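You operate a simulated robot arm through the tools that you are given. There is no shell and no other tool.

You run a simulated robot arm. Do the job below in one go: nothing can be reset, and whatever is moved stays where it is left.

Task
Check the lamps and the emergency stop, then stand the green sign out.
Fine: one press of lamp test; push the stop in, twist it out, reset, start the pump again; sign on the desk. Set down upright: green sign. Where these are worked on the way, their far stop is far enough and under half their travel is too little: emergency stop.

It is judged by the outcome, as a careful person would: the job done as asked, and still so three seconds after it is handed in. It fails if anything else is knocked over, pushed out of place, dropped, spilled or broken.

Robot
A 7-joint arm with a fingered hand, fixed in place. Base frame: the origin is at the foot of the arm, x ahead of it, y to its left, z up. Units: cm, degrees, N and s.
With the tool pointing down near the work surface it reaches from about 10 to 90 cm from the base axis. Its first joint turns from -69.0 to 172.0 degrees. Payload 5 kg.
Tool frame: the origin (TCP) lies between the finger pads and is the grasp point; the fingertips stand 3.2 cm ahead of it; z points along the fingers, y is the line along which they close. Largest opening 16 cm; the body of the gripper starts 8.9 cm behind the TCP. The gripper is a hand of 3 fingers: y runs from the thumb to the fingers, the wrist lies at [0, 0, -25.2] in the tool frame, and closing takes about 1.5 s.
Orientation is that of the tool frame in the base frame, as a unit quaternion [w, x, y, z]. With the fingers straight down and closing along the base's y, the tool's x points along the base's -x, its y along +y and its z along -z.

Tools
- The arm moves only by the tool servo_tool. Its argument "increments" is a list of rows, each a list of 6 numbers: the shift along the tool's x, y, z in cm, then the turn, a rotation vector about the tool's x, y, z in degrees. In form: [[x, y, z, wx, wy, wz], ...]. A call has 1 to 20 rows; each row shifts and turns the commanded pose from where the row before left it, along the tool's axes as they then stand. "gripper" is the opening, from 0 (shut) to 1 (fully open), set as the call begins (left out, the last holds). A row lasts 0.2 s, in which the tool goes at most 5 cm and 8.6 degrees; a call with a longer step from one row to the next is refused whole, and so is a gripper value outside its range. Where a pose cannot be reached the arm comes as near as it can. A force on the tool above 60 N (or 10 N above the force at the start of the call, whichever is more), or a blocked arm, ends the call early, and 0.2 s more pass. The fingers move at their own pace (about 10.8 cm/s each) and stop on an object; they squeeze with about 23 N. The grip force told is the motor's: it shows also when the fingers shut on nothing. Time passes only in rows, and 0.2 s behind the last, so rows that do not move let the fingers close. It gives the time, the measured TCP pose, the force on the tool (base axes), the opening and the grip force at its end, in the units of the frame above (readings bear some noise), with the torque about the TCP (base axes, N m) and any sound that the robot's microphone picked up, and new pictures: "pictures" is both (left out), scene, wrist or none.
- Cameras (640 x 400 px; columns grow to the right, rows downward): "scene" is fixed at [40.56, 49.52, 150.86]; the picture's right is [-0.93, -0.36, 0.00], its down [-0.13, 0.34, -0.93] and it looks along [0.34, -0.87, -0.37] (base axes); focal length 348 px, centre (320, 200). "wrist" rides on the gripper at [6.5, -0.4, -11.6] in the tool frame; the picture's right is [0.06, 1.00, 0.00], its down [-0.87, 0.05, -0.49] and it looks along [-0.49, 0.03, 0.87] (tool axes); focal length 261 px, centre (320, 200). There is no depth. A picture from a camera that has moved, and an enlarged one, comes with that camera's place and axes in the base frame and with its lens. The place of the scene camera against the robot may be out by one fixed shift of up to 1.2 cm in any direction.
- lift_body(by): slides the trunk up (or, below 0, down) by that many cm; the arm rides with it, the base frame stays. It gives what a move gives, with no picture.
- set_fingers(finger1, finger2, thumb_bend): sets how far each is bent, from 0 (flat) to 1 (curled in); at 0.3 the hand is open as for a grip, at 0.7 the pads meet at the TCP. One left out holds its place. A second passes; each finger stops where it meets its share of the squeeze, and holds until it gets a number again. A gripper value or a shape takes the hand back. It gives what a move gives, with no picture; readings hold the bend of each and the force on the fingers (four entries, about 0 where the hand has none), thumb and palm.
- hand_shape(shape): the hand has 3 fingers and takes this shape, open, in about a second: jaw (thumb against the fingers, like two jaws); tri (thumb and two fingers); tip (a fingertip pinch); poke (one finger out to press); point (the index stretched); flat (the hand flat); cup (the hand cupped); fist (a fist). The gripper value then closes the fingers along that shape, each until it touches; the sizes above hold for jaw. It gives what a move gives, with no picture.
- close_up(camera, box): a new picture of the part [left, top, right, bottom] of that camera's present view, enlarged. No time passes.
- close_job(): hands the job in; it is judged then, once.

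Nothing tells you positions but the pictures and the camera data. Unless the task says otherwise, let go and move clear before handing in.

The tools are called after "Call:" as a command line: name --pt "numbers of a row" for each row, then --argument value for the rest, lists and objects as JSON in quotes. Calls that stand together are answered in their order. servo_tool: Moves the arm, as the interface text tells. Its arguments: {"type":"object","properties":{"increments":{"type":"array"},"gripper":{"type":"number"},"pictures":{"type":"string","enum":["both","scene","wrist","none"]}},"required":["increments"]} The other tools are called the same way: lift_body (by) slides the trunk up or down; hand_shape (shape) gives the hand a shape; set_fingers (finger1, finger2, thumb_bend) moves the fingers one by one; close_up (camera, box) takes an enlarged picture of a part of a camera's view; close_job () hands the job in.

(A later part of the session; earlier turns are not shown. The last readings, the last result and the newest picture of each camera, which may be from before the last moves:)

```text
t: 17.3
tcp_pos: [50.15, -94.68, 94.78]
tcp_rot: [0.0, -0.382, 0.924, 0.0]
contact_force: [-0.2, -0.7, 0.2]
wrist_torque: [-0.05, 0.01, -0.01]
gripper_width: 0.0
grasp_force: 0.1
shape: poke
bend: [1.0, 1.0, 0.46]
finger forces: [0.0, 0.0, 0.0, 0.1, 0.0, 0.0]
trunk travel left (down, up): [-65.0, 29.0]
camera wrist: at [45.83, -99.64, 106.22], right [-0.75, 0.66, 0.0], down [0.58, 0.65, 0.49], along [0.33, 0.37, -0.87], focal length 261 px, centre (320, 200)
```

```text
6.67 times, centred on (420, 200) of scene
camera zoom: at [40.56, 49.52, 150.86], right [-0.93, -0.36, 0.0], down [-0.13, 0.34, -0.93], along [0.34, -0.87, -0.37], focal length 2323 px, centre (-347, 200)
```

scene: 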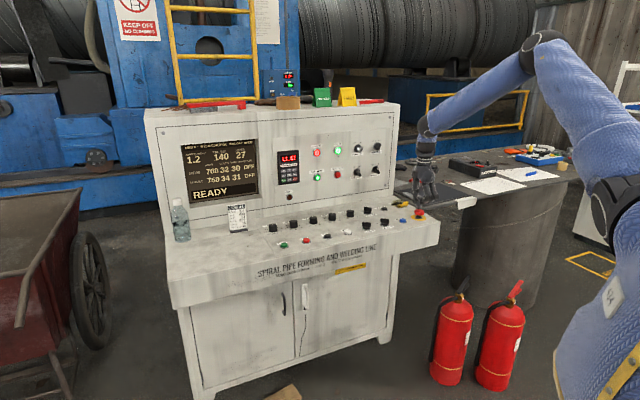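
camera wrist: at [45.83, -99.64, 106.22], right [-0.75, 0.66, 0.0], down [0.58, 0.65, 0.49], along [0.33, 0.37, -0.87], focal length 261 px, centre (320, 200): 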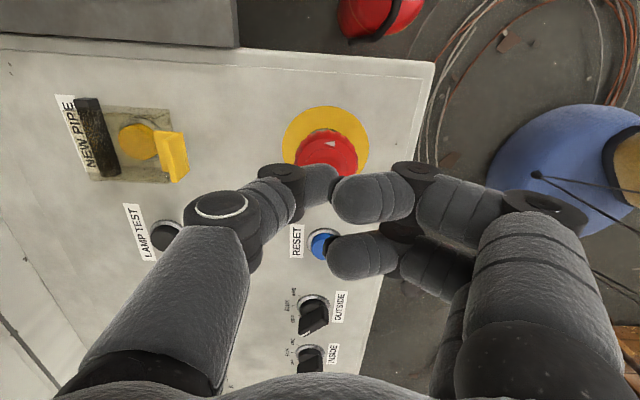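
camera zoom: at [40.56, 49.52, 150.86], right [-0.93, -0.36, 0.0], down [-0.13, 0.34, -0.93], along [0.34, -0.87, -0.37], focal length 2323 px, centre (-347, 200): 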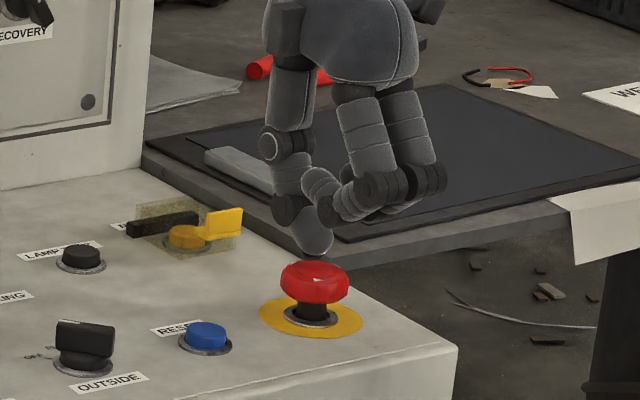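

The thumb tip hangs about a centimetre above the red head. Now I push it down in small steps.

Call:
servo_tool --pt "0 0 0.3 0 0 0" --pt "0 0 0.3 0 0 0" --pt "0 0 0.3 0 0 0" --pt "0 0 0.2 0 0 0" --pt "0 0 0.2 0 0 0" --pt "0 0 0 0 0 0" --pictures "scene"

Call:
close_up --camera "scene" --box '[390, 170, 450, 230]'

```text
t: 18.7
tcp_pos: [50.07, -94.69, 93.53]
tcp_rot: [0.0, -0.382, 0.924, -0.001]
contact_force: [2.3, -3.7, 10.1]
wrist_torque: [-0.09, -0.03, -0.01]
gripper_width: 0.0
grasp_force: 0.1
shape: poke
bend: [1.0, 1.0, 0.46]
finger forces: [0.0, 0.1, 0.0, 0.0, 10.3, 0.0]
trunk travel left (down, up): [-65.0, 29.0]
heard: click
```

scene: 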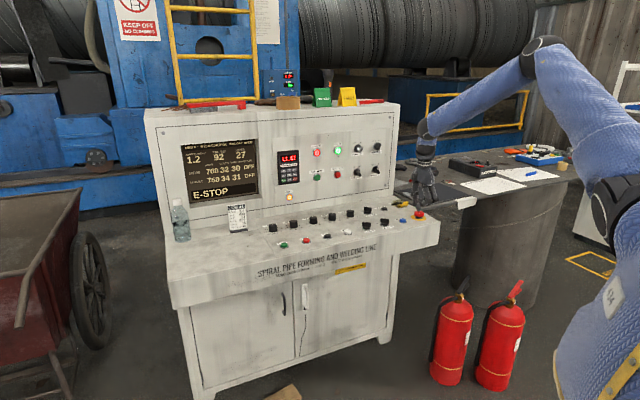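

```text
6.67 times, centred on (420, 200) of scene
camera zoom: at [40.56, 49.52, 150.86], right [-0.93, -0.36, 0.0], down [-0.13, 0.34, -0.93], along [0.34, -0.87, -0.37], focal length 2323 px, centre (-347, 200)
```

zoom: 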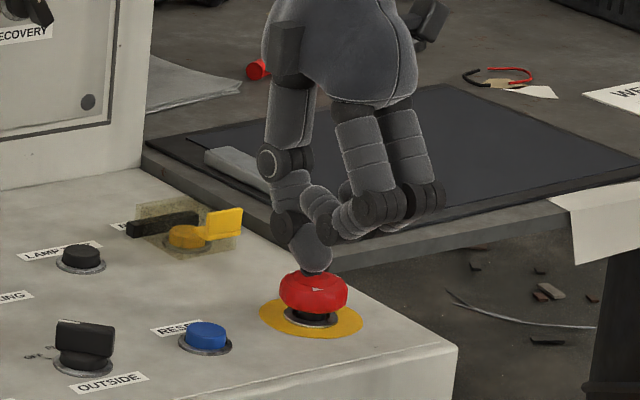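

The screen shows E-STOP and a click was heard. To be sure it's fully in to its far stop, I'll push a bit further and watch the force rise.

Call:
servo_tool --pt "0 0 0.15 0 0 0" --pt "0 0 0.15 0 0 0" --pt "0 0 0.15 0 0 0" --pt "0 0 0 0 0 0" --pictures "none"

Call:
close_up --camera "scene" --box '[390, 170, 450, 230]'

```text
t: 19.7
tcp_pos: [50.12, -94.7, 93.35]
tcp_rot: [0.001, -0.384, 0.923, -0.001]
contact_force: [7.1, -8.0, 31.6]
wrist_torque: [-0.21, -0.14, -0.02]
gripper_width: 0.0
grasp_force: 0.1
shape: poke
bend: [1.0, 1.0, 0.47]
finger forces: [0.0, 0.0, 0.0, 0.0, 32.1, 0.1]
trunk travel left (down, up): [-65.0, 29.0]
```

```text
6.67 times, centred on (420, 200) of scene
camera zoom: at [40.56, 49.52, 150.86], right [-0.93, -0.36, 0.0], down [-0.13, 0.34, -0.93], along [0.34, -0.87, -0.37], focal length 2323 px, centre (-347, 200)
```

zoom: 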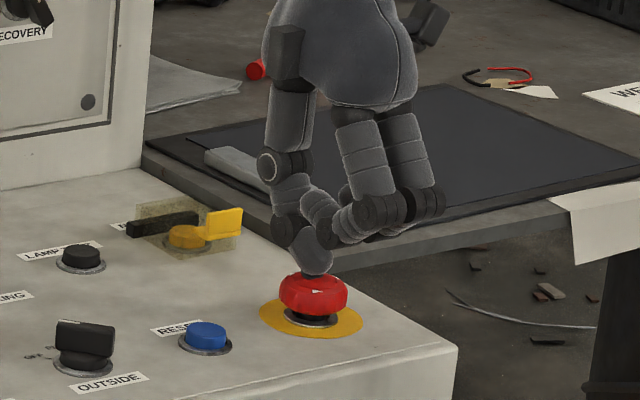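

Force rose to 32 N with almost no further travel, so the stop is fully in. I'll lift clear and take a three-finger shape to twist it out.

Call:
servo_tool --pt "0 0 -0.5 0 0 0" --pt "0 0 -2 0 0 0" --pt "0 0 -4 0 0 0" --pt "0 0 -4 0 0 0" --pt "0 0 -2 0 0 0" --pt "0 0 0 0 0 0" --pictures "none"

Call:
hand_shape --shape "tri"

Call:
servo_tool --pt "0 0 0 0 0 0" --pt "0 0 0 0 0 0" --pt "0 0 0 0 0 0" --pt "0 0 0 0 0 0" --gripper 0.5

Call:
close_up --camera "scene" --box '[180, 130, 340, 230]'

Call:
close_up --camera "scene" --box '[380, 110, 470, 230]'

```text
t: 21.1
tcp_pos: [50.07, -94.91, 105.42]
tcp_rot: [0.0, -0.383, 0.924, 0.001]
contact_force: [0.5, -0.2, -0.1]
wrist_torque: [-0.01, 0.02, -0.01]
gripper_width: 0.0
grasp_force: 0.1
shape: poke
bend: [1.0, 1.0, 0.46]
finger forces: [0.0, 0.1, 0.0, 0.0, 0.1, 0.0]
trunk travel left (down, up): [-65.0, 29.0]
```

```text
t: 22.0
tcp_pos: [50.05, -94.72, 105.43]
tcp_rot: [-0.001, -0.383, 0.924, 0.0]
contact_force: [0.6, 0.5, -0.3]
wrist_torque: [0.02, -0.02, -0.03]
gripper_width: 15.99
grasp_force: 0.0
shape: tri
bend: [0.3, 0.3, 0.3]
finger forces: [0.0, 0.0, 0.0, 0.0, 0.0, 0.1]
trunk travel left (down, up): [-65.0, 29.0]
```

```text
t: 23.0
tcp_pos: [49.94, -94.98, 105.43]
tcp_rot: [0.0, -0.383, 0.924, 0.0]
contact_force: [0.0, 1.6, 0.2]
wrist_torque: [-0.03, 0.0, -0.02]
gripper_width: 8.06
grasp_force: 0.2
shape: tri
bend: [0.72, 0.72, 0.7]
finger forces: [0.1, 0.0, 0.0, 0.1, 0.1, 0.0]
trunk travel left (down, up): [-65.0, 29.0]
camera wrist: at [45.66, -99.81, 116.98], right [-0.75, 0.66, 0.0], down [0.58, 0.65, 0.49], along [0.32, 0.37, -0.87], focal length 261 px, centre (320, 200)
```

scene: 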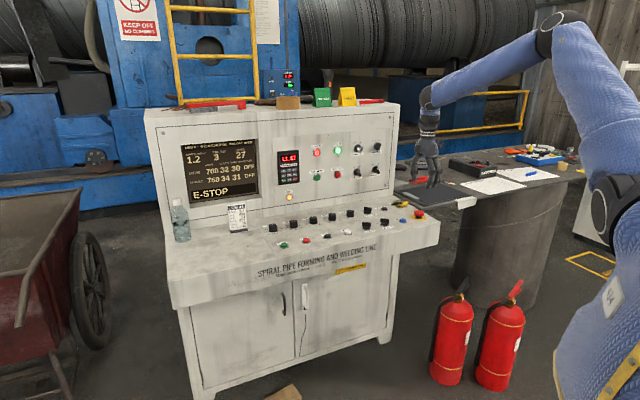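
wrist: 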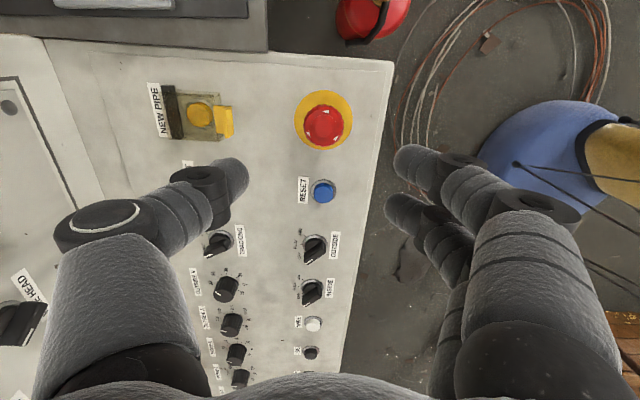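

```text
4.00 times, centred on (260, 180) of scene
camera zoom: at [40.56, 49.52, 150.86], right [-0.93, -0.36, 0.0], down [-0.13, 0.34, -0.93], along [0.34, -0.87, -0.37], focal length 1394 px, centre (560, 280)
```

zoom: 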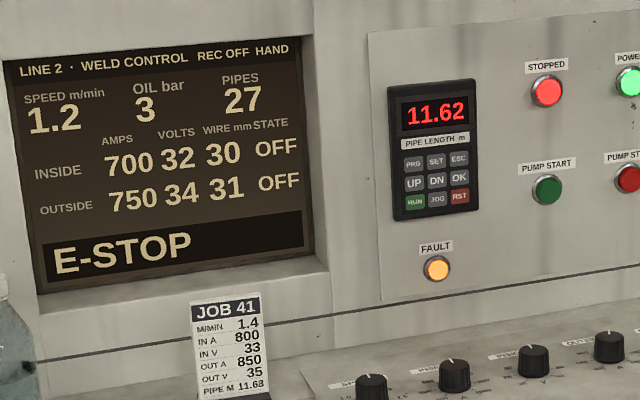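

```text
3.33 times, centred on (425, 170) of scene
camera zoom: at [40.56, 49.52, 150.86], right [-0.93, -0.36, 0.0], down [-0.13, 0.34, -0.93], along [0.34, -0.87, -0.37], focal length 1162 px, centre (-30, 300)
```

zoom: 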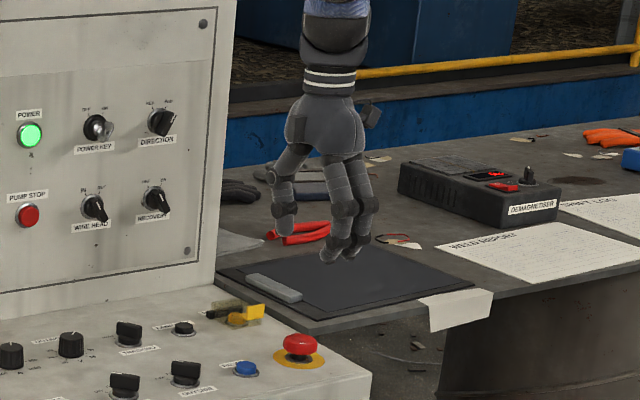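

The stop stayed latched (E-STOP, pump lamp off, FAULT lit). I'll refine the head's centre before gripping it.

Call:
close_up --camera "wrist" --box '[260, 75, 380, 150]'

```text
5.33 times, centred on (320, 112) of wrist
camera zoom: at [45.66, -99.81, 116.98], right [-0.75, 0.66, 0.0], down [0.58, 0.65, 0.49], along [0.32, 0.37, -0.87], focal length 1390 px, centre (320, 667)
```

zoom: 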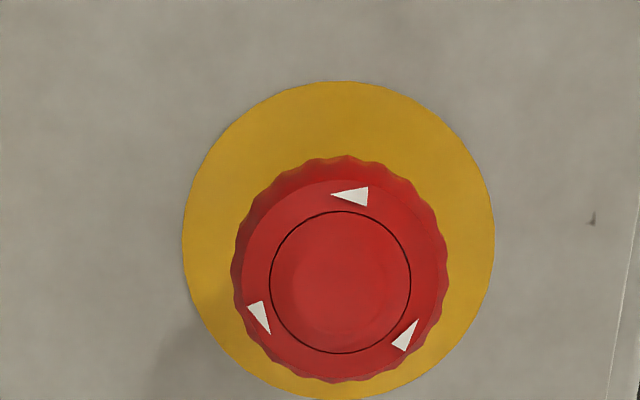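

The head is centred about 0.4 cm off my tool axis; I'll correct this and lower the open fingers around it.

Call:
servo_tool --pt "-0.17 0.39 3 0 0 0" --pt "0 0 3 0 0 0" --pt "0 0 3 0 0 0" --pt "0 0 2 0 0 0" --pt "0 0 0 0 0 0" --gripper 0.5

Call:
close_up --camera "scene" --box '[390, 160, 450, 230]'

```text
t: 24.2
tcp_pos: [49.89, -94.45, 94.43]
tcp_rot: [-0.001, -0.383, 0.924, 0.0]
contact_force: [0.8, -0.4, -0.2]
wrist_torque: [0.0, -0.02, -0.01]
gripper_width: 8.03
grasp_force: 0.0
shape: tri
bend: [0.72, 0.72, 0.7]
finger forces: [0.0, 0.1, 0.1, 0.1, 0.1, 0.0]
trunk travel left (down, up): [-65.0, 29.0]
camera wrist: at [45.62, -99.4, 105.89], right [-0.75, 0.66, 0.0], down [0.58, 0.65, 0.49], along [0.33, 0.37, -0.87], focal length 261 px, centre (320, 200)
```

scene: 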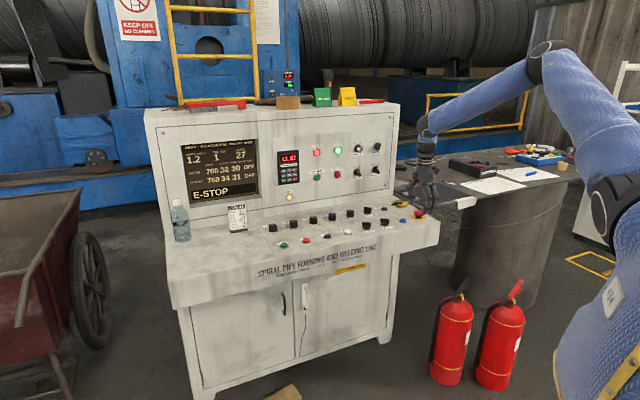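
wrist: 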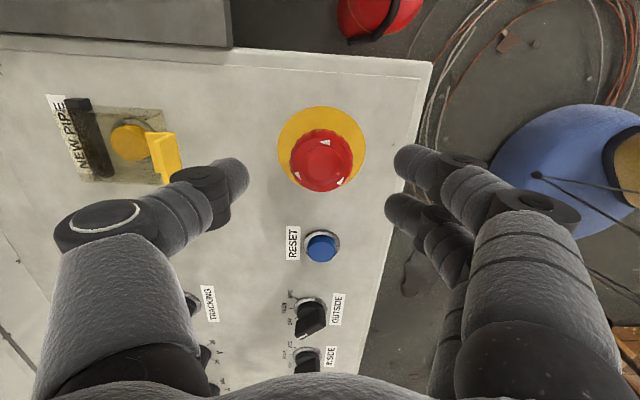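

```text
5.71 times, centred on (420, 195) of scene
camera zoom: at [40.56, 49.52, 150.86], right [-0.93, -0.36, 0.0], down [-0.13, 0.34, -0.93], along [0.34, -0.87, -0.37], focal length 1991 px, centre (-251, 229)
```

zoom: 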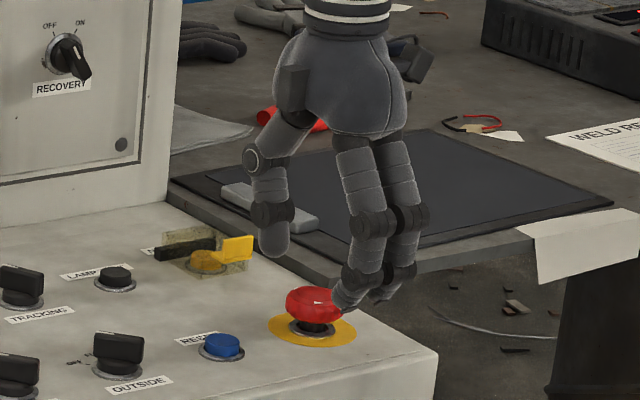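

Fingers straddle the head well. I'll lower a further ~2.8 cm and close on it.

Call:
servo_tool --pt "0.1 0 1 0 0 0" --pt "0 0 1 0 0 0" --pt "0 0 0.8 0 0 0" --pt "0 0 0 0 0 0" --gripper 0.5 --pictures "wrist"

Call:
close_up --camera "scene" --box '[390, 160, 450, 230]'

```text
t: 25.2
tcp_pos: [49.91, -94.45, 91.71]
tcp_rot: [0.0, -0.383, 0.924, 0.0]
contact_force: [0.2, -0.3, -0.2]
wrist_torque: [0.0, 0.03, -0.01]
gripper_width: 8.06
grasp_force: 0.1
shape: tri
bend: [0.72, 0.72, 0.7]
finger forces: [0.0, 0.0, 0.0, 0.0, 0.0, 0.1]
trunk travel left (down, up): [-65.0, 29.0]
camera wrist: at [45.54, -99.4, 103.17], right [-0.75, 0.66, 0.0], down [0.58, 0.65, 0.49], along [0.32, 0.37, -0.87], focal length 261 px, centre (320, 200)
```

wrist: 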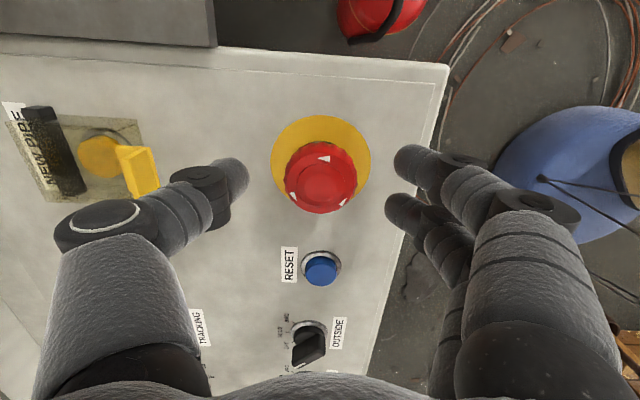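

```text
5.71 times, centred on (420, 195) of scene
camera zoom: at [40.56, 49.52, 150.86], right [-0.93, -0.36, 0.0], down [-0.13, 0.34, -0.93], along [0.34, -0.87, -0.37], focal length 1991 px, centre (-251, 229)
```

zoom: 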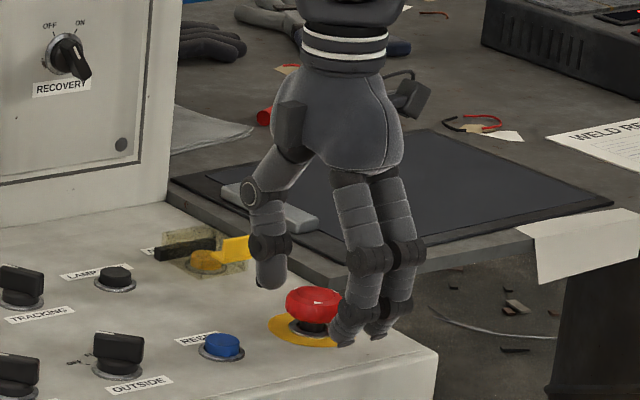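

The fingertips are beside the head just above the desk plate. I'll close on it.

Call:
servo_tool --pt "0 0 0 0 0 0" --pt "0 0 0 0 0 0" --pt "0 0 0 0 0 0" --pt "0 0 0 0 0 0" --pt "0 0 0 0 0 0" --pt "0 0 0 0 0 0" --pt "0 0 0 0 0 0" --gripper 0

Call:
close_up --camera "scene" --box '[390, 160, 450, 230]'

```text
t: 26.8
tcp_pos: [49.99, -94.55, 91.64]
tcp_rot: [0.0, -0.383, 0.924, 0.0]
contact_force: [-0.3, 0.6, -2.1]
wrist_torque: [0.01, 0.02, -0.02]
gripper_width: 3.21
grasp_force: 22.8
shape: tri
bend: [0.73, 0.73, 0.7]
finger forces: [10.1, 10.1, 0.1, 0.0, 20.5, 0.0]
trunk travel left (down, up): [-65.0, 29.0]
camera wrist: at [45.55, -99.42, 103.13], right [-0.75, 0.66, 0.0], down [0.58, 0.65, 0.49], along [0.32, 0.37, -0.87], focal length 261 px, centre (320, 200)
```

scene: 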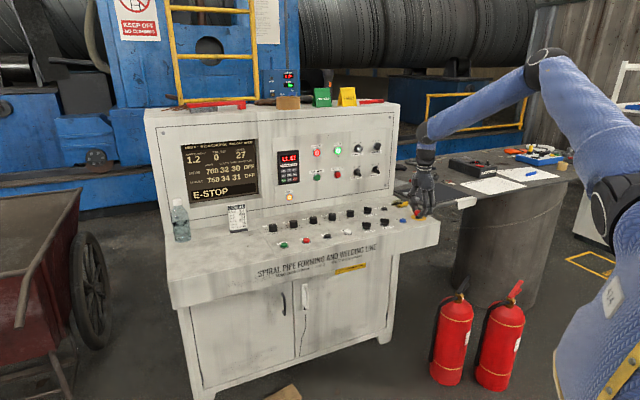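
wrist: 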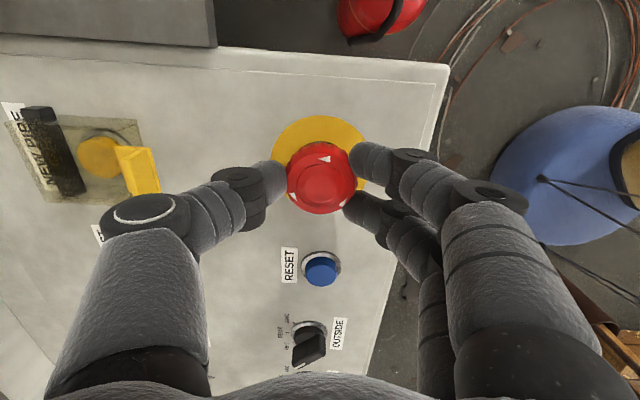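

```text
5.71 times, centred on (420, 195) of scene
camera zoom: at [40.56, 49.52, 150.86], right [-0.93, -0.36, 0.0], down [-0.13, 0.34, -0.93], along [0.34, -0.87, -0.37], focal length 1991 px, centre (-251, 229)
```

zoom: 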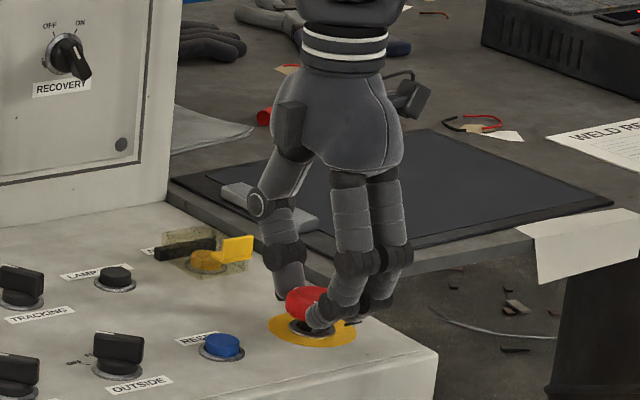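

The head is held firmly by thumb and two fingers. Now I twist counter-clockwise (seen from above), following the arrows.

Call:
servo_tool --pt "0 0 0 0 0 -6" --pt "0 0 0 0 0 -6" --pt "0 0 0 0 0 -6" --pt "0 0 0 0 0 -6" --pt "0 0 0 0 0 -6" --pt "0 0 0 0 0 0" --gripper 0

Call:
close_up --camera "scene" --box '[180, 130, 340, 230]'

Call:
close_up --camera "scene" --box '[390, 160, 450, 230]'

```text
t: 28.2
tcp_pos: [49.91, -94.23, 91.75]
tcp_rot: [-0.001, -0.61, 0.792, 0.0]
contact_force: [6.4, 19.3, -4.2]
wrist_torque: [0.44, -0.11, -0.83]
gripper_width: 3.09
grasp_force: 23.2
shape: tri
bend: [0.72, 0.73, 0.7]
finger forces: [9.5, 27.3, 0.0, 0.0, 21.1, 0.0]
trunk travel left (down, up): [-65.0, 29.0]
camera wrist: at [48.61, -100.73, 103.22], right [-0.98, 0.2, 0.0], down [0.17, 0.85, 0.49], along [0.1, 0.48, -0.87], focal length 261 px, centre (320, 200)
```

scene: 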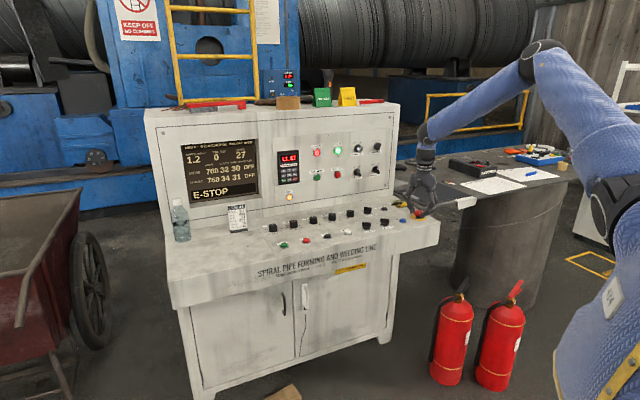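
wrist: 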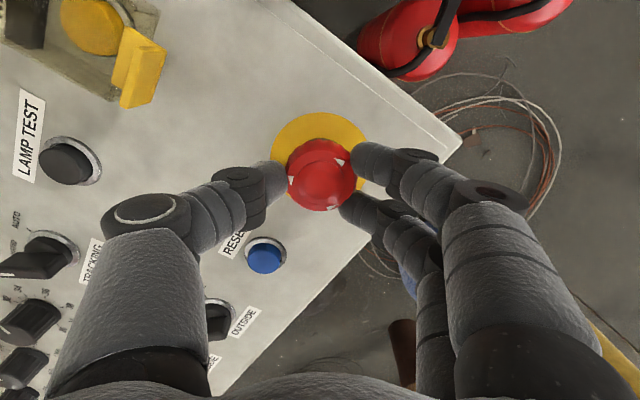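

```text
4.00 times, centred on (260, 180) of scene
camera zoom: at [40.56, 49.52, 150.86], right [-0.93, -0.36, 0.0], down [-0.13, 0.34, -0.93], along [0.34, -0.87, -0.37], focal length 1394 px, centre (560, 280)
```

zoom: 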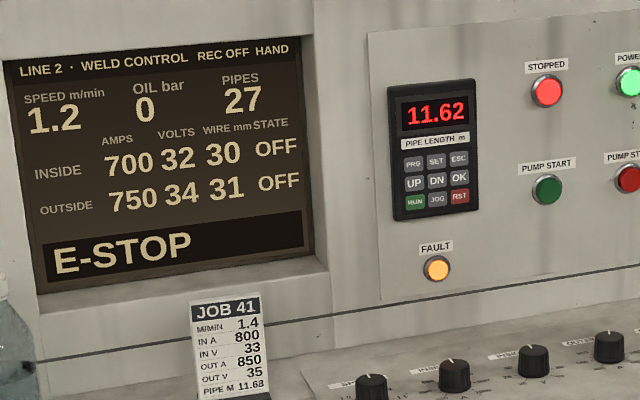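

```text
5.71 times, centred on (420, 195) of scene
camera zoom: at [40.56, 49.52, 150.86], right [-0.93, -0.36, 0.0], down [-0.13, 0.34, -0.93], along [0.34, -0.87, -0.37], focal length 1991 px, centre (-251, 229)
```

zoom: 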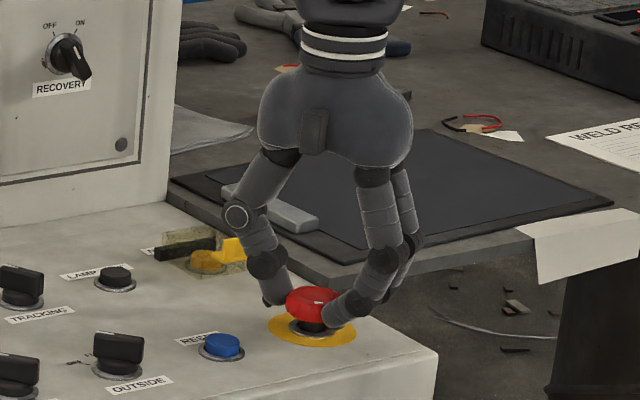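

The hand turned about 31° but no click came and the head may have slipped in the fingers. I'll look closely at the arrows to see whether the head itself turned.

Call:
close_up --camera "wrist" --box '[260, 135, 380, 220]'

```text
4.71 times, centred on (320, 178) of wrist
camera zoom: at [48.61, -100.73, 103.22], right [-0.98, 0.2, 0.0], down [0.17, 0.85, 0.49], along [0.1, 0.48, -0.87], focal length 1227 px, centre (320, 306)
```

zoom: 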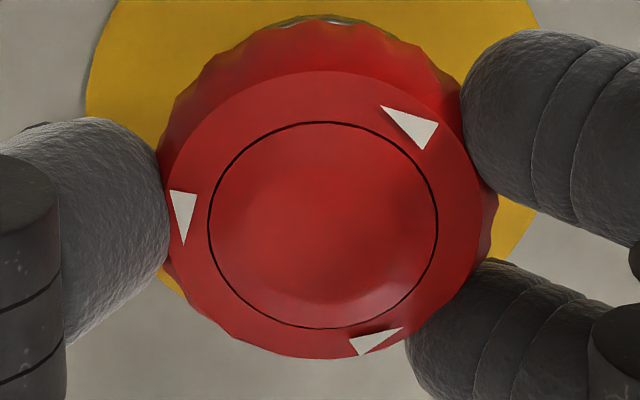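

The arrows didn't move, so the fingers slipped — my fingertips likely sat too low, against the neck/bezel rather than the cap's rim. I'll open, turn back, raise the grip a little and try again.

Call:
servo_tool --pt "0 0 0 0 0 0" --pt "0 0 0 0 0 0" --pt "0 0 0 0 0 0" --pt "0 0 0 0 0 0" --gripper 0.5 --pictures "none"

Call:
servo_tool --pt "0 0 0 0 0 7.5" --pt "0 0 0 0 0 7.5" --pt "0 0 0 0 0 7.5" --pt "0 0 0 0 0 7.5" --pt "0 0 0 0 0 7.5" --pt "0 0 0 0 0 7.5" --pt "0 0 -0.9 0 0 0" --pt "0 0 0 0 0 0" --gripper 0.5

Call:
close_up --camera "wrist" --box '[220, 110, 420, 235]'

Call:
close_up --camera "scene" --box '[390, 160, 450, 230]'

```text
t: 29.2
tcp_pos: [49.88, -94.45, 91.68]
tcp_rot: [-0.001, -0.609, 0.793, 0.0]
contact_force: [-0.3, -0.1, 0.5]
wrist_torque: [-0.02, 0.0, 0.01]
gripper_width: 7.92
grasp_force: 0.2
shape: tri
bend: [0.72, 0.72, 0.7]
finger forces: [0.0, 0.0, 0.0, 0.0, 0.1, 0.1]
trunk travel left (down, up): [-65.0, 29.0]
```

```text
t: 31.0
tcp_pos: [49.81, -94.51, 92.46]
tcp_rot: [0.0, -0.259, 0.966, 0.001]
contact_force: [0.2, 0.1, 0.5]
wrist_torque: [0.02, 0.01, -0.01]
gripper_width: 7.91
grasp_force: 0.0
shape: tri
bend: [0.72, 0.72, 0.7]
finger forces: [0.1, 0.0, 0.0, 0.0, 0.1, 0.1]
trunk travel left (down, up): [-65.0, 29.0]
camera wrist: at [44.36, -98.17, 104.07], right [-0.55, 0.83, 0.0], down [0.73, 0.48, 0.49], along [0.41, 0.27, -0.87], focal length 261 px, centre (320, 200)
```

scene: 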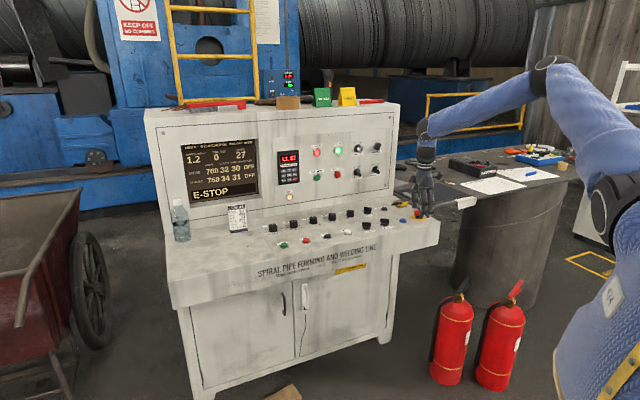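
wrist: 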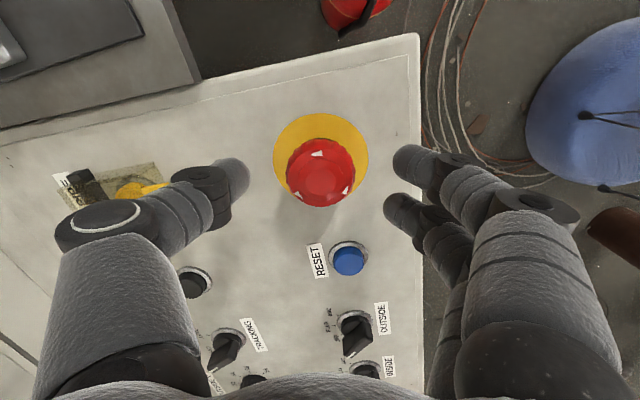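

```text
3.20 times, centred on (320, 172) of wrist
camera zoom: at [44.36, -98.17, 104.07], right [-0.55, 0.83, 0.0], down [0.73, 0.48, 0.49], along [0.41, 0.27, -0.87], focal length 834 px, centre (320, 288)
```

zoom: 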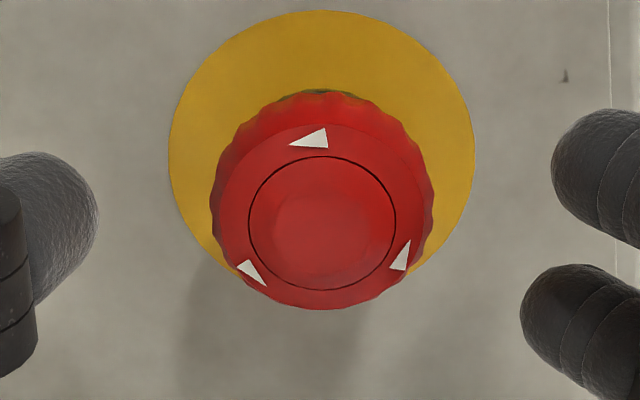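

```text
5.71 times, centred on (420, 195) of scene
camera zoom: at [40.56, 49.52, 150.86], right [-0.93, -0.36, 0.0], down [-0.13, 0.34, -0.93], along [0.34, -0.87, -0.37], focal length 1991 px, centre (-251, 229)
```

zoom: 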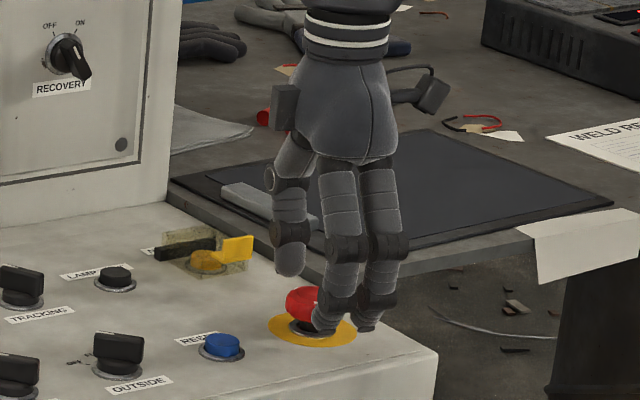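

The fingertips end about 3 cm ahead of the TCP, so I'll settle at TCP z ≈ 92.0, re-centre on the cap, close, and then twist in small steps while watching the arrows and torque.

Call:
servo_tool --pt "0 0 0.5 0 0 0" --pt "0 0 0 0 0 0" --gripper 0.5 --pictures "none"

Call:
servo_tool --pt "0 0 0 0 0 0" --pt "0 0 0 0 0 0" --pt "0 0 0 0 0 0" --pt "0 0 0 0 0 0" --pt "0 0 0 0 0 0" --pt "0 0 0 0 0 0" --gripper 0 --pictures "none"

Call:
close_up --camera "wrist" --box '[240, 125, 400, 225]'

Call:
servo_tool --pt "0 0 0 0 0 -4" --pt "0 0 0 0 0 -4" --pt "0 0 0 0 0 0" --gripper 0 --pictures "none"

Call:
close_up --camera "wrist" --box '[240, 125, 400, 225]'

```text
t: 31.6
tcp_pos: [49.72, -94.53, 92.15]
tcp_rot: [0.0, -0.259, 0.966, 0.0]
contact_force: [0.7, 0.3, -0.1]
wrist_torque: [-0.01, 0.01, -0.04]
gripper_width: 7.9
grasp_force: 0.1
shape: tri
bend: [0.72, 0.72, 0.7]
finger forces: [0.1, 0.0, 0.0, 0.1, 0.1, 0.0]
trunk travel left (down, up): [-65.0, 29.0]
```

```text
t: 33.0
tcp_pos: [49.69, -94.53, 92.13]
tcp_rot: [0.0, -0.259, 0.966, 0.0]
contact_force: [0.3, 0.2, -0.5]
wrist_torque: [-0.04, -0.03, 0.05]
gripper_width: 3.21
grasp_force: 22.6
shape: tri
bend: [0.73, 0.73, 0.7]
finger forces: [10.1, 10.0, 0.1, 0.1, 20.3, 0.0]
trunk travel left (down, up): [-65.0, 29.0]
```

```text
4.00 times, centred on (320, 175) of wrist
camera zoom: at [44.32, -98.1, 103.59], right [-0.55, 0.83, 0.0], down [0.73, 0.48, 0.49], along [0.41, 0.27, -0.87], focal length 1043 px, centre (320, 300)
```

zoom: 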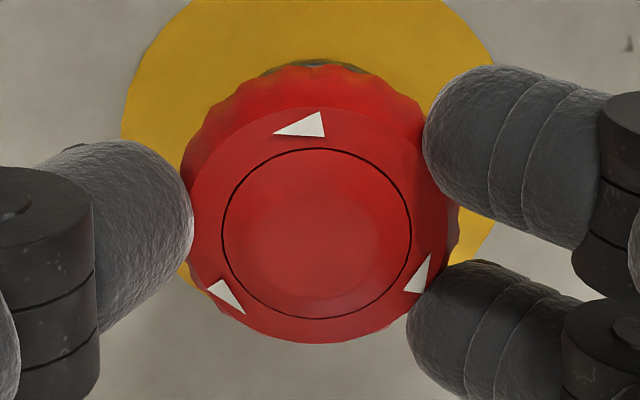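

```text
t: 33.8
tcp_pos: [49.77, -94.41, 92.18]
tcp_rot: [0.0, -0.326, 0.946, 0.001]
contact_force: [-2.2, -1.1, 0.2]
wrist_torque: [-0.05, 0.0, -0.63]
gripper_width: 3.19
grasp_force: 23.3
shape: tri
bend: [0.73, 0.73, 0.7]
finger forces: [10.0, 15.4, 0.1, 0.0, 22.1, 0.0]
trunk travel left (down, up): [-65.0, 29.0]
```

```text
4.00 times, centred on (320, 175) of wrist
camera zoom: at [44.87, -98.81, 103.58], right [-0.66, 0.75, 0.0], down [0.65, 0.58, 0.49], along [0.37, 0.33, -0.87], focal length 1043 px, centre (320, 300)
```

zoom: 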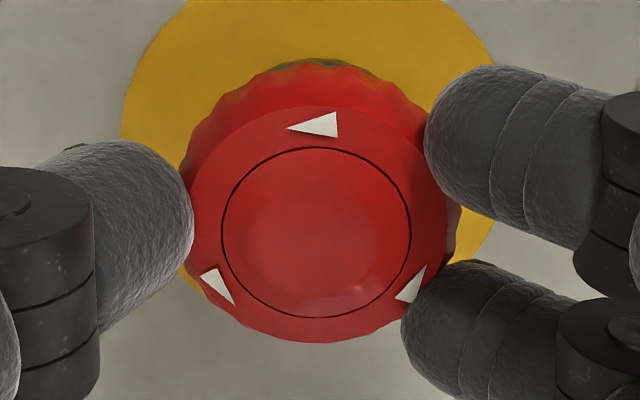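

The cap stays fixed while the hand turns CCW even at 0.63 N·m, so it is blocked that way from the first degree. I'll test gently the other way (a few degrees) and watch whether the head follows.

Call:
servo_tool --pt "0 0 0 0 0 4" --pt "0 0 0 0 0 4" --pt "0 0 0 0 0 4" --pt "0 0 0 0 0 4" --pt "0 0 0 0 0 0" --gripper 0 --pictures "none"

Call:
close_up --camera "wrist" --box '[240, 125, 400, 225]'

Call:
close_up --camera "scene" --box '[390, 160, 450, 230]'

```text
t: 35.0
tcp_pos: [49.85, -94.41, 92.09]
tcp_rot: [0.0, -0.191, 0.982, 0.0]
contact_force: [-5.6, -4.8, 1.5]
wrist_torque: [-0.14, 0.09, -0.01]
gripper_width: 3.15
grasp_force: 23.2
shape: tri
bend: [0.73, 0.73, 0.7]
finger forces: [13.3, 11.5, 0.0, 0.0, 23.1, 0.0]
trunk travel left (down, up): [-65.0, 29.0]
```

```text
4.00 times, centred on (320, 175) of wrist
camera zoom: at [43.89, -97.25, 103.58], right [-0.43, 0.9, 0.0], down [0.79, 0.38, 0.49], along [0.44, 0.21, -0.87], focal length 1043 px, centre (320, 300)
```

zoom: 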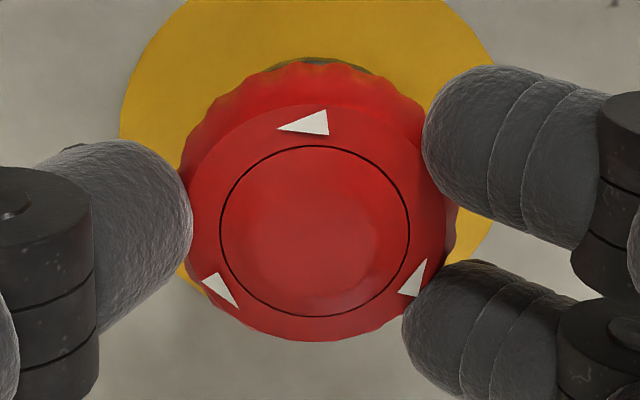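

```text
5.71 times, centred on (420, 195) of scene
camera zoom: at [40.56, 49.52, 150.86], right [-0.93, -0.36, 0.0], down [-0.13, 0.34, -0.93], along [0.34, -0.87, -0.37], focal length 1991 px, centre (-251, 229)
```

zoom: 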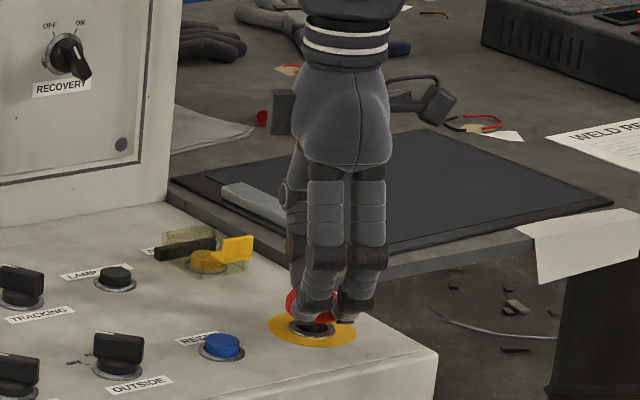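

The head followed the hand about 12° clockwise with almost no resistance, so it releases clockwise. I'll continue that way until it pops out.

Call:
servo_tool --pt "0 0 0 0 0 5" --pt "0 0 0 0 0 5" --pt "0 0 0 0 0 5" --pt "0 0 0 0 0 0" --gripper 0 --pictures "none"

Call:
close_up --camera "wrist" --box '[240, 125, 400, 225]'

Call:
close_up --camera "scene" --box '[180, 130, 340, 230]'

```text
t: 36.0
tcp_pos: [49.82, -94.36, 92.11]
tcp_rot: [-0.001, -0.061, 0.998, 0.0]
contact_force: [-6.7, -3.0, 5.1]
wrist_torque: [-0.13, 0.12, 0.0]
gripper_width: 3.2
grasp_force: 22.7
shape: tri
bend: [0.73, 0.73, 0.7]
finger forces: [13.7, 11.9, 0.1, 0.0, 23.4, 0.0]
trunk travel left (down, up): [-65.0, 29.0]
```

```text
4.00 times, centred on (320, 175) of wrist
camera zoom: at [43.37, -95.62, 103.59], right [-0.18, 0.98, 0.0], down [0.86, 0.16, 0.49], along [0.48, 0.09, -0.87], focal length 1043 px, centre (320, 300)
```

zoom: 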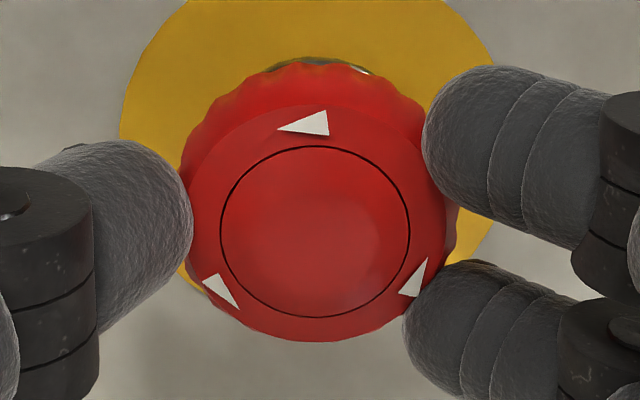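

```text
4.00 times, centred on (260, 180) of scene
camera zoom: at [40.56, 49.52, 150.86], right [-0.93, -0.36, 0.0], down [-0.13, 0.34, -0.93], along [0.34, -0.87, -0.37], focal length 1394 px, centre (560, 280)
```

zoom: 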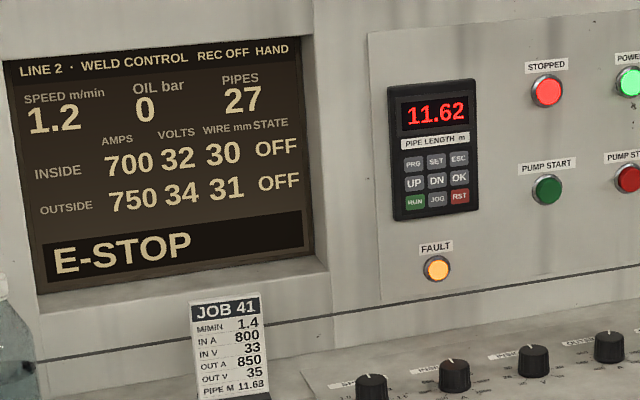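

The head is following (about 27° clockwise so far) and upward force is growing. I'll keep turning.

Call:
servo_tool --pt "0 0 0 0 0 5" --pt "0 0 0 0 0 5" --pt "0 0 0 0 0 5" --pt "0 0 0 0 0 0" --gripper 0 --pictures "none"

Call:
close_up --camera "wrist" --box '[240, 125, 400, 225]'

Call:
close_up --camera "scene" --box '[180, 130, 340, 230]'

```text
t: 37.0
tcp_pos: [49.79, -94.41, 92.01]
tcp_rot: [0.001, 0.071, 0.998, 0.0]
contact_force: [-2.0, -3.6, 4.4]
wrist_torque: [-0.18, 0.05, 0.04]
gripper_width: 3.18
grasp_force: 23.0
shape: tri
bend: [0.73, 0.73, 0.7]
finger forces: [12.4, 11.7, 0.0, 0.0, 24.9, 0.0]
trunk travel left (down, up): [-65.0, 29.0]
```

```text
4.00 times, centred on (320, 175) of wrist
camera zoom: at [43.28, -93.89, 103.6], right [0.08, 1.0, 0.0], down [0.87, -0.07, 0.49], along [0.49, -0.04, -0.87], focal length 1043 px, centre (320, 300)
```

zoom: 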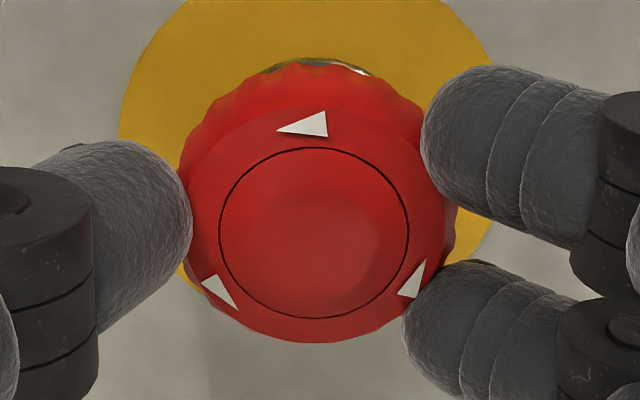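

```text
4.00 times, centred on (260, 180) of scene
camera zoom: at [40.56, 49.52, 150.86], right [-0.93, -0.36, 0.0], down [-0.13, 0.34, -0.93], along [0.34, -0.87, -0.37], focal length 1394 px, centre (560, 280)
```

zoom: 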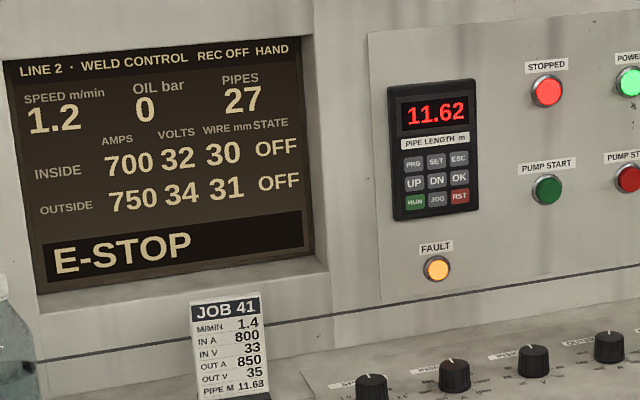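

About 42° clockwise with the cap following and little resistance, still no click. I'll keep turning in the same way.

Call:
servo_tool --pt "0 0 0 0 0 5" --pt "0 0 0 0 0 5" --pt "0 0 0 0 0 5" --pt "0 0 0 0 0 0" --gripper 0 --pictures "none"

Call:
close_up --camera "wrist" --box '[240, 125, 400, 225]'

Call:
close_up --camera "scene" --box '[180, 130, 340, 230]'

```text
t: 38.0
tcp_pos: [49.61, -94.35, 92.18]
tcp_rot: [0.0, 0.199, 0.98, 0.0]
contact_force: [-3.0, -1.0, 4.1]
wrist_torque: [-0.08, 0.06, 0.4]
gripper_width: 3.22
grasp_force: 23.0
shape: tri
bend: [0.73, 0.73, 0.7]
finger forces: [16.3, 12.2, 0.1, 0.0, 21.4, 0.0]
trunk travel left (down, up): [-65.0, 29.0]
```

```text
4.00 times, centred on (320, 175) of wrist
camera zoom: at [43.55, -92.2, 103.61], right [0.33, 0.94, 0.0], down [0.82, -0.29, 0.49], along [0.46, -0.16, -0.87], focal length 1043 px, centre (320, 300)
```

zoom: 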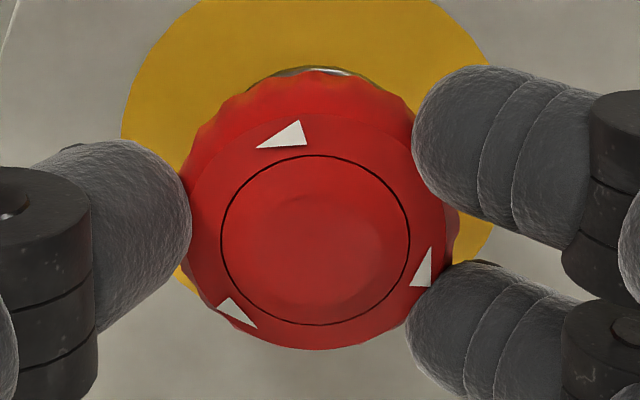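

```text
4.00 times, centred on (260, 180) of scene
camera zoom: at [40.56, 49.52, 150.86], right [-0.93, -0.36, 0.0], down [-0.13, 0.34, -0.93], along [0.34, -0.87, -0.37], focal length 1394 px, centre (560, 280)
```

zoom: 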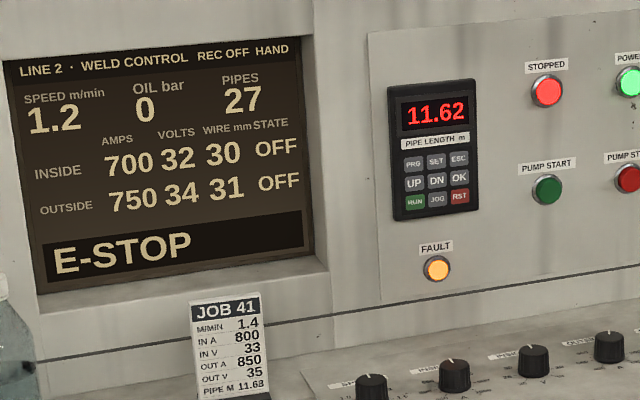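

The head has come to its far stop at about 45° clockwise (torque rises, fingers begin to slip), and it pushes up against my grip. I'll let go and see whether it pops out.

Call:
servo_tool --pt "0 0 0 0 0 0" --pt "0 0 0 0 0 0" --pt "0 0 0 0 0 0" --pt "0 0 0 0 0 0" --gripper 0.5 --pictures "none"

Call:
close_up --camera "wrist" --box '[240, 125, 400, 225]'

Call:
close_up --camera "scene" --box '[180, 130, 340, 230]'

Call:
close_up --camera "scene" --box '[390, 160, 450, 230]'

```text
t: 39.0
tcp_pos: [49.76, -94.3, 92.18]
tcp_rot: [0.0, 0.2, 0.98, 0.0]
contact_force: [-0.2, -0.4, 0.2]
wrist_torque: [0.01, -0.01, -0.01]
gripper_width: 7.92
grasp_force: 0.0
shape: tri
bend: [0.72, 0.72, 0.7]
finger forces: [0.1, 0.0, 0.0, 0.0, 0.0, 0.0]
trunk travel left (down, up): [-65.0, 29.0]
```

```text
4.00 times, centred on (320, 175) of wrist
camera zoom: at [43.6, -92.23, 103.59], right [0.33, 0.94, 0.0], down [0.82, -0.29, 0.49], along [0.46, -0.16, -0.87], focal length 1043 px, centre (320, 300)
```

zoom: 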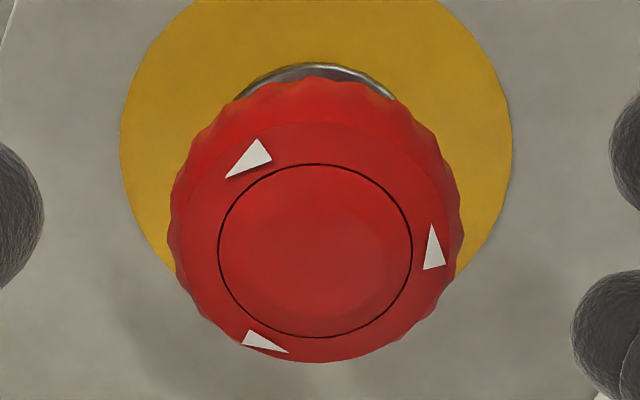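

```text
4.00 times, centred on (260, 180) of scene
camera zoom: at [40.56, 49.52, 150.86], right [-0.93, -0.36, 0.0], down [-0.13, 0.34, -0.93], along [0.34, -0.87, -0.37], focal length 1394 px, centre (560, 280)
```

zoom: 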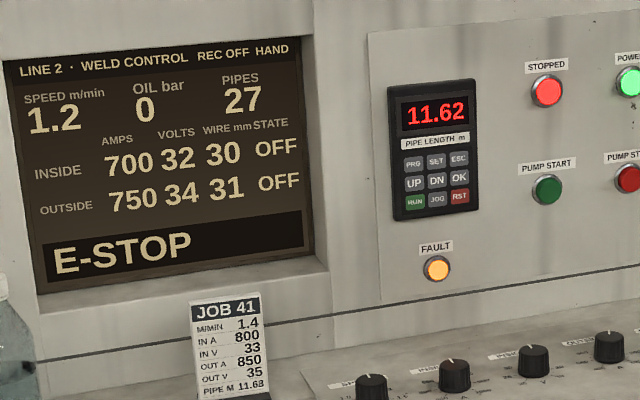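

```text
5.71 times, centred on (420, 195) of scene
camera zoom: at [40.56, 49.52, 150.86], right [-0.93, -0.36, 0.0], down [-0.13, 0.34, -0.93], along [0.34, -0.87, -0.37], focal length 1991 px, centre (-251, 229)
```

zoom: 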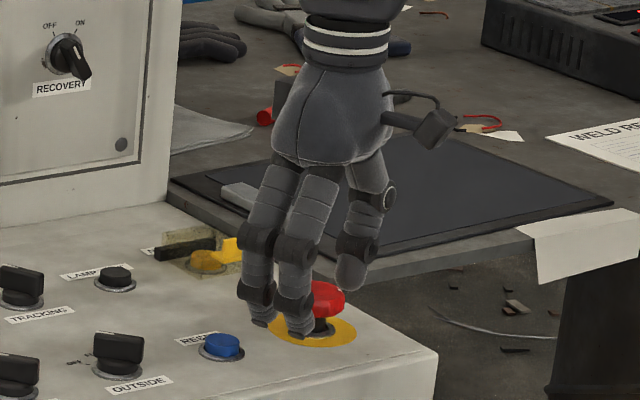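

The cap has popped up (neck visible, larger in view). I'll lift off, return to the poke shape and go over RESET, checking the stop on the way.

Call:
servo_tool --pt "0 0 -1.5 0 0 0" --pt "0 0 -3 0 0 0" --pt "0 0 -4 0 0 0" --pt "0 0 -4.5 0 0 0" --pt "0 0 0 0 0 -7.5" --pt "0 0 0 0 0 -7.5" --pt "0 0 0 0 0 -7.5" --pt "0 0 0 0 0 -7.5" --pt "0 0 0 0 0 -7.5" --pt "0 0 0 0 0 -7.5" --pt "0 0 0 0 0 -7.5" --pt "0 0 0 0 0 -7.5" --pt "0 0 0 0 0 -7.5" --pt "0 0 0 0 0 0" --pictures "none"

Call:
hand_shape --shape "poke"

Call:
close_up --camera "wrist" --box '[250, 60, 410, 160]'

Call:
close_up --camera "scene" --box '[350, 160, 450, 230]'

```text
t: 42.0
tcp_pos: [49.87, -94.42, 105.06]
tcp_rot: [0.001, -0.379, 0.926, 0.0]
contact_force: [0.9, 0.0, 0.2]
wrist_torque: [0.03, -0.02, 0.0]
gripper_width: 7.95
grasp_force: 0.1
shape: tri
bend: [0.72, 0.72, 0.7]
finger forces: [0.0, 0.1, 0.0, 0.0, 0.1, 0.0]
trunk travel left (down, up): [-65.0, 29.0]
```

```text
t: 42.9
tcp_pos: [49.79, -94.47, 105.01]
tcp_rot: [0.0, -0.378, 0.926, 0.0]
contact_force: [0.0, -0.5, 0.4]
wrist_torque: [0.0, 0.01, 0.01]
gripper_width: 0.01
grasp_force: 0.0
shape: poke
bend: [1.0, 1.0, 0.46]
finger forces: [0.0, 0.0, 0.1, 0.0, 0.0, 0.0]
trunk travel left (down, up): [-65.0, 29.0]
```

```text
4.00 times, centred on (330, 110) of wrist
camera zoom: at [45.41, -99.32, 116.54], right [-0.74, 0.67, 0.0], down [0.58, 0.65, 0.49], along [0.33, 0.37, -0.87], focal length 1043 px, centre (280, 560)
```

zoom: 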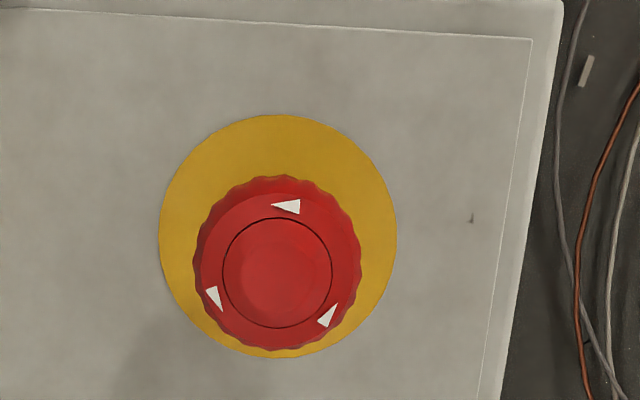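

```text
5.71 times, centred on (400, 195) of scene
camera zoom: at [40.56, 49.52, 150.86], right [-0.93, -0.36, 0.0], down [-0.13, 0.34, -0.93], along [0.34, -0.87, -0.37], focal length 1991 px, centre (-137, 229)
```

zoom: 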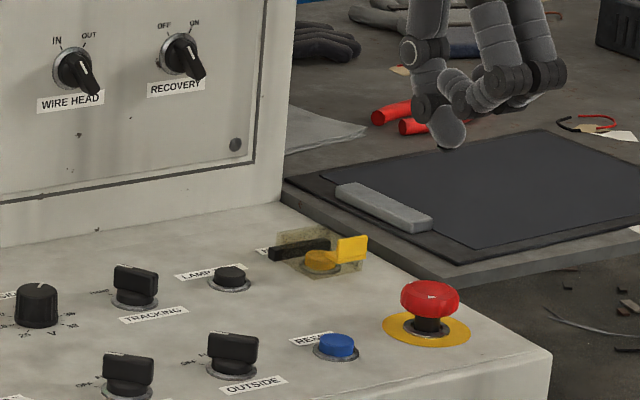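

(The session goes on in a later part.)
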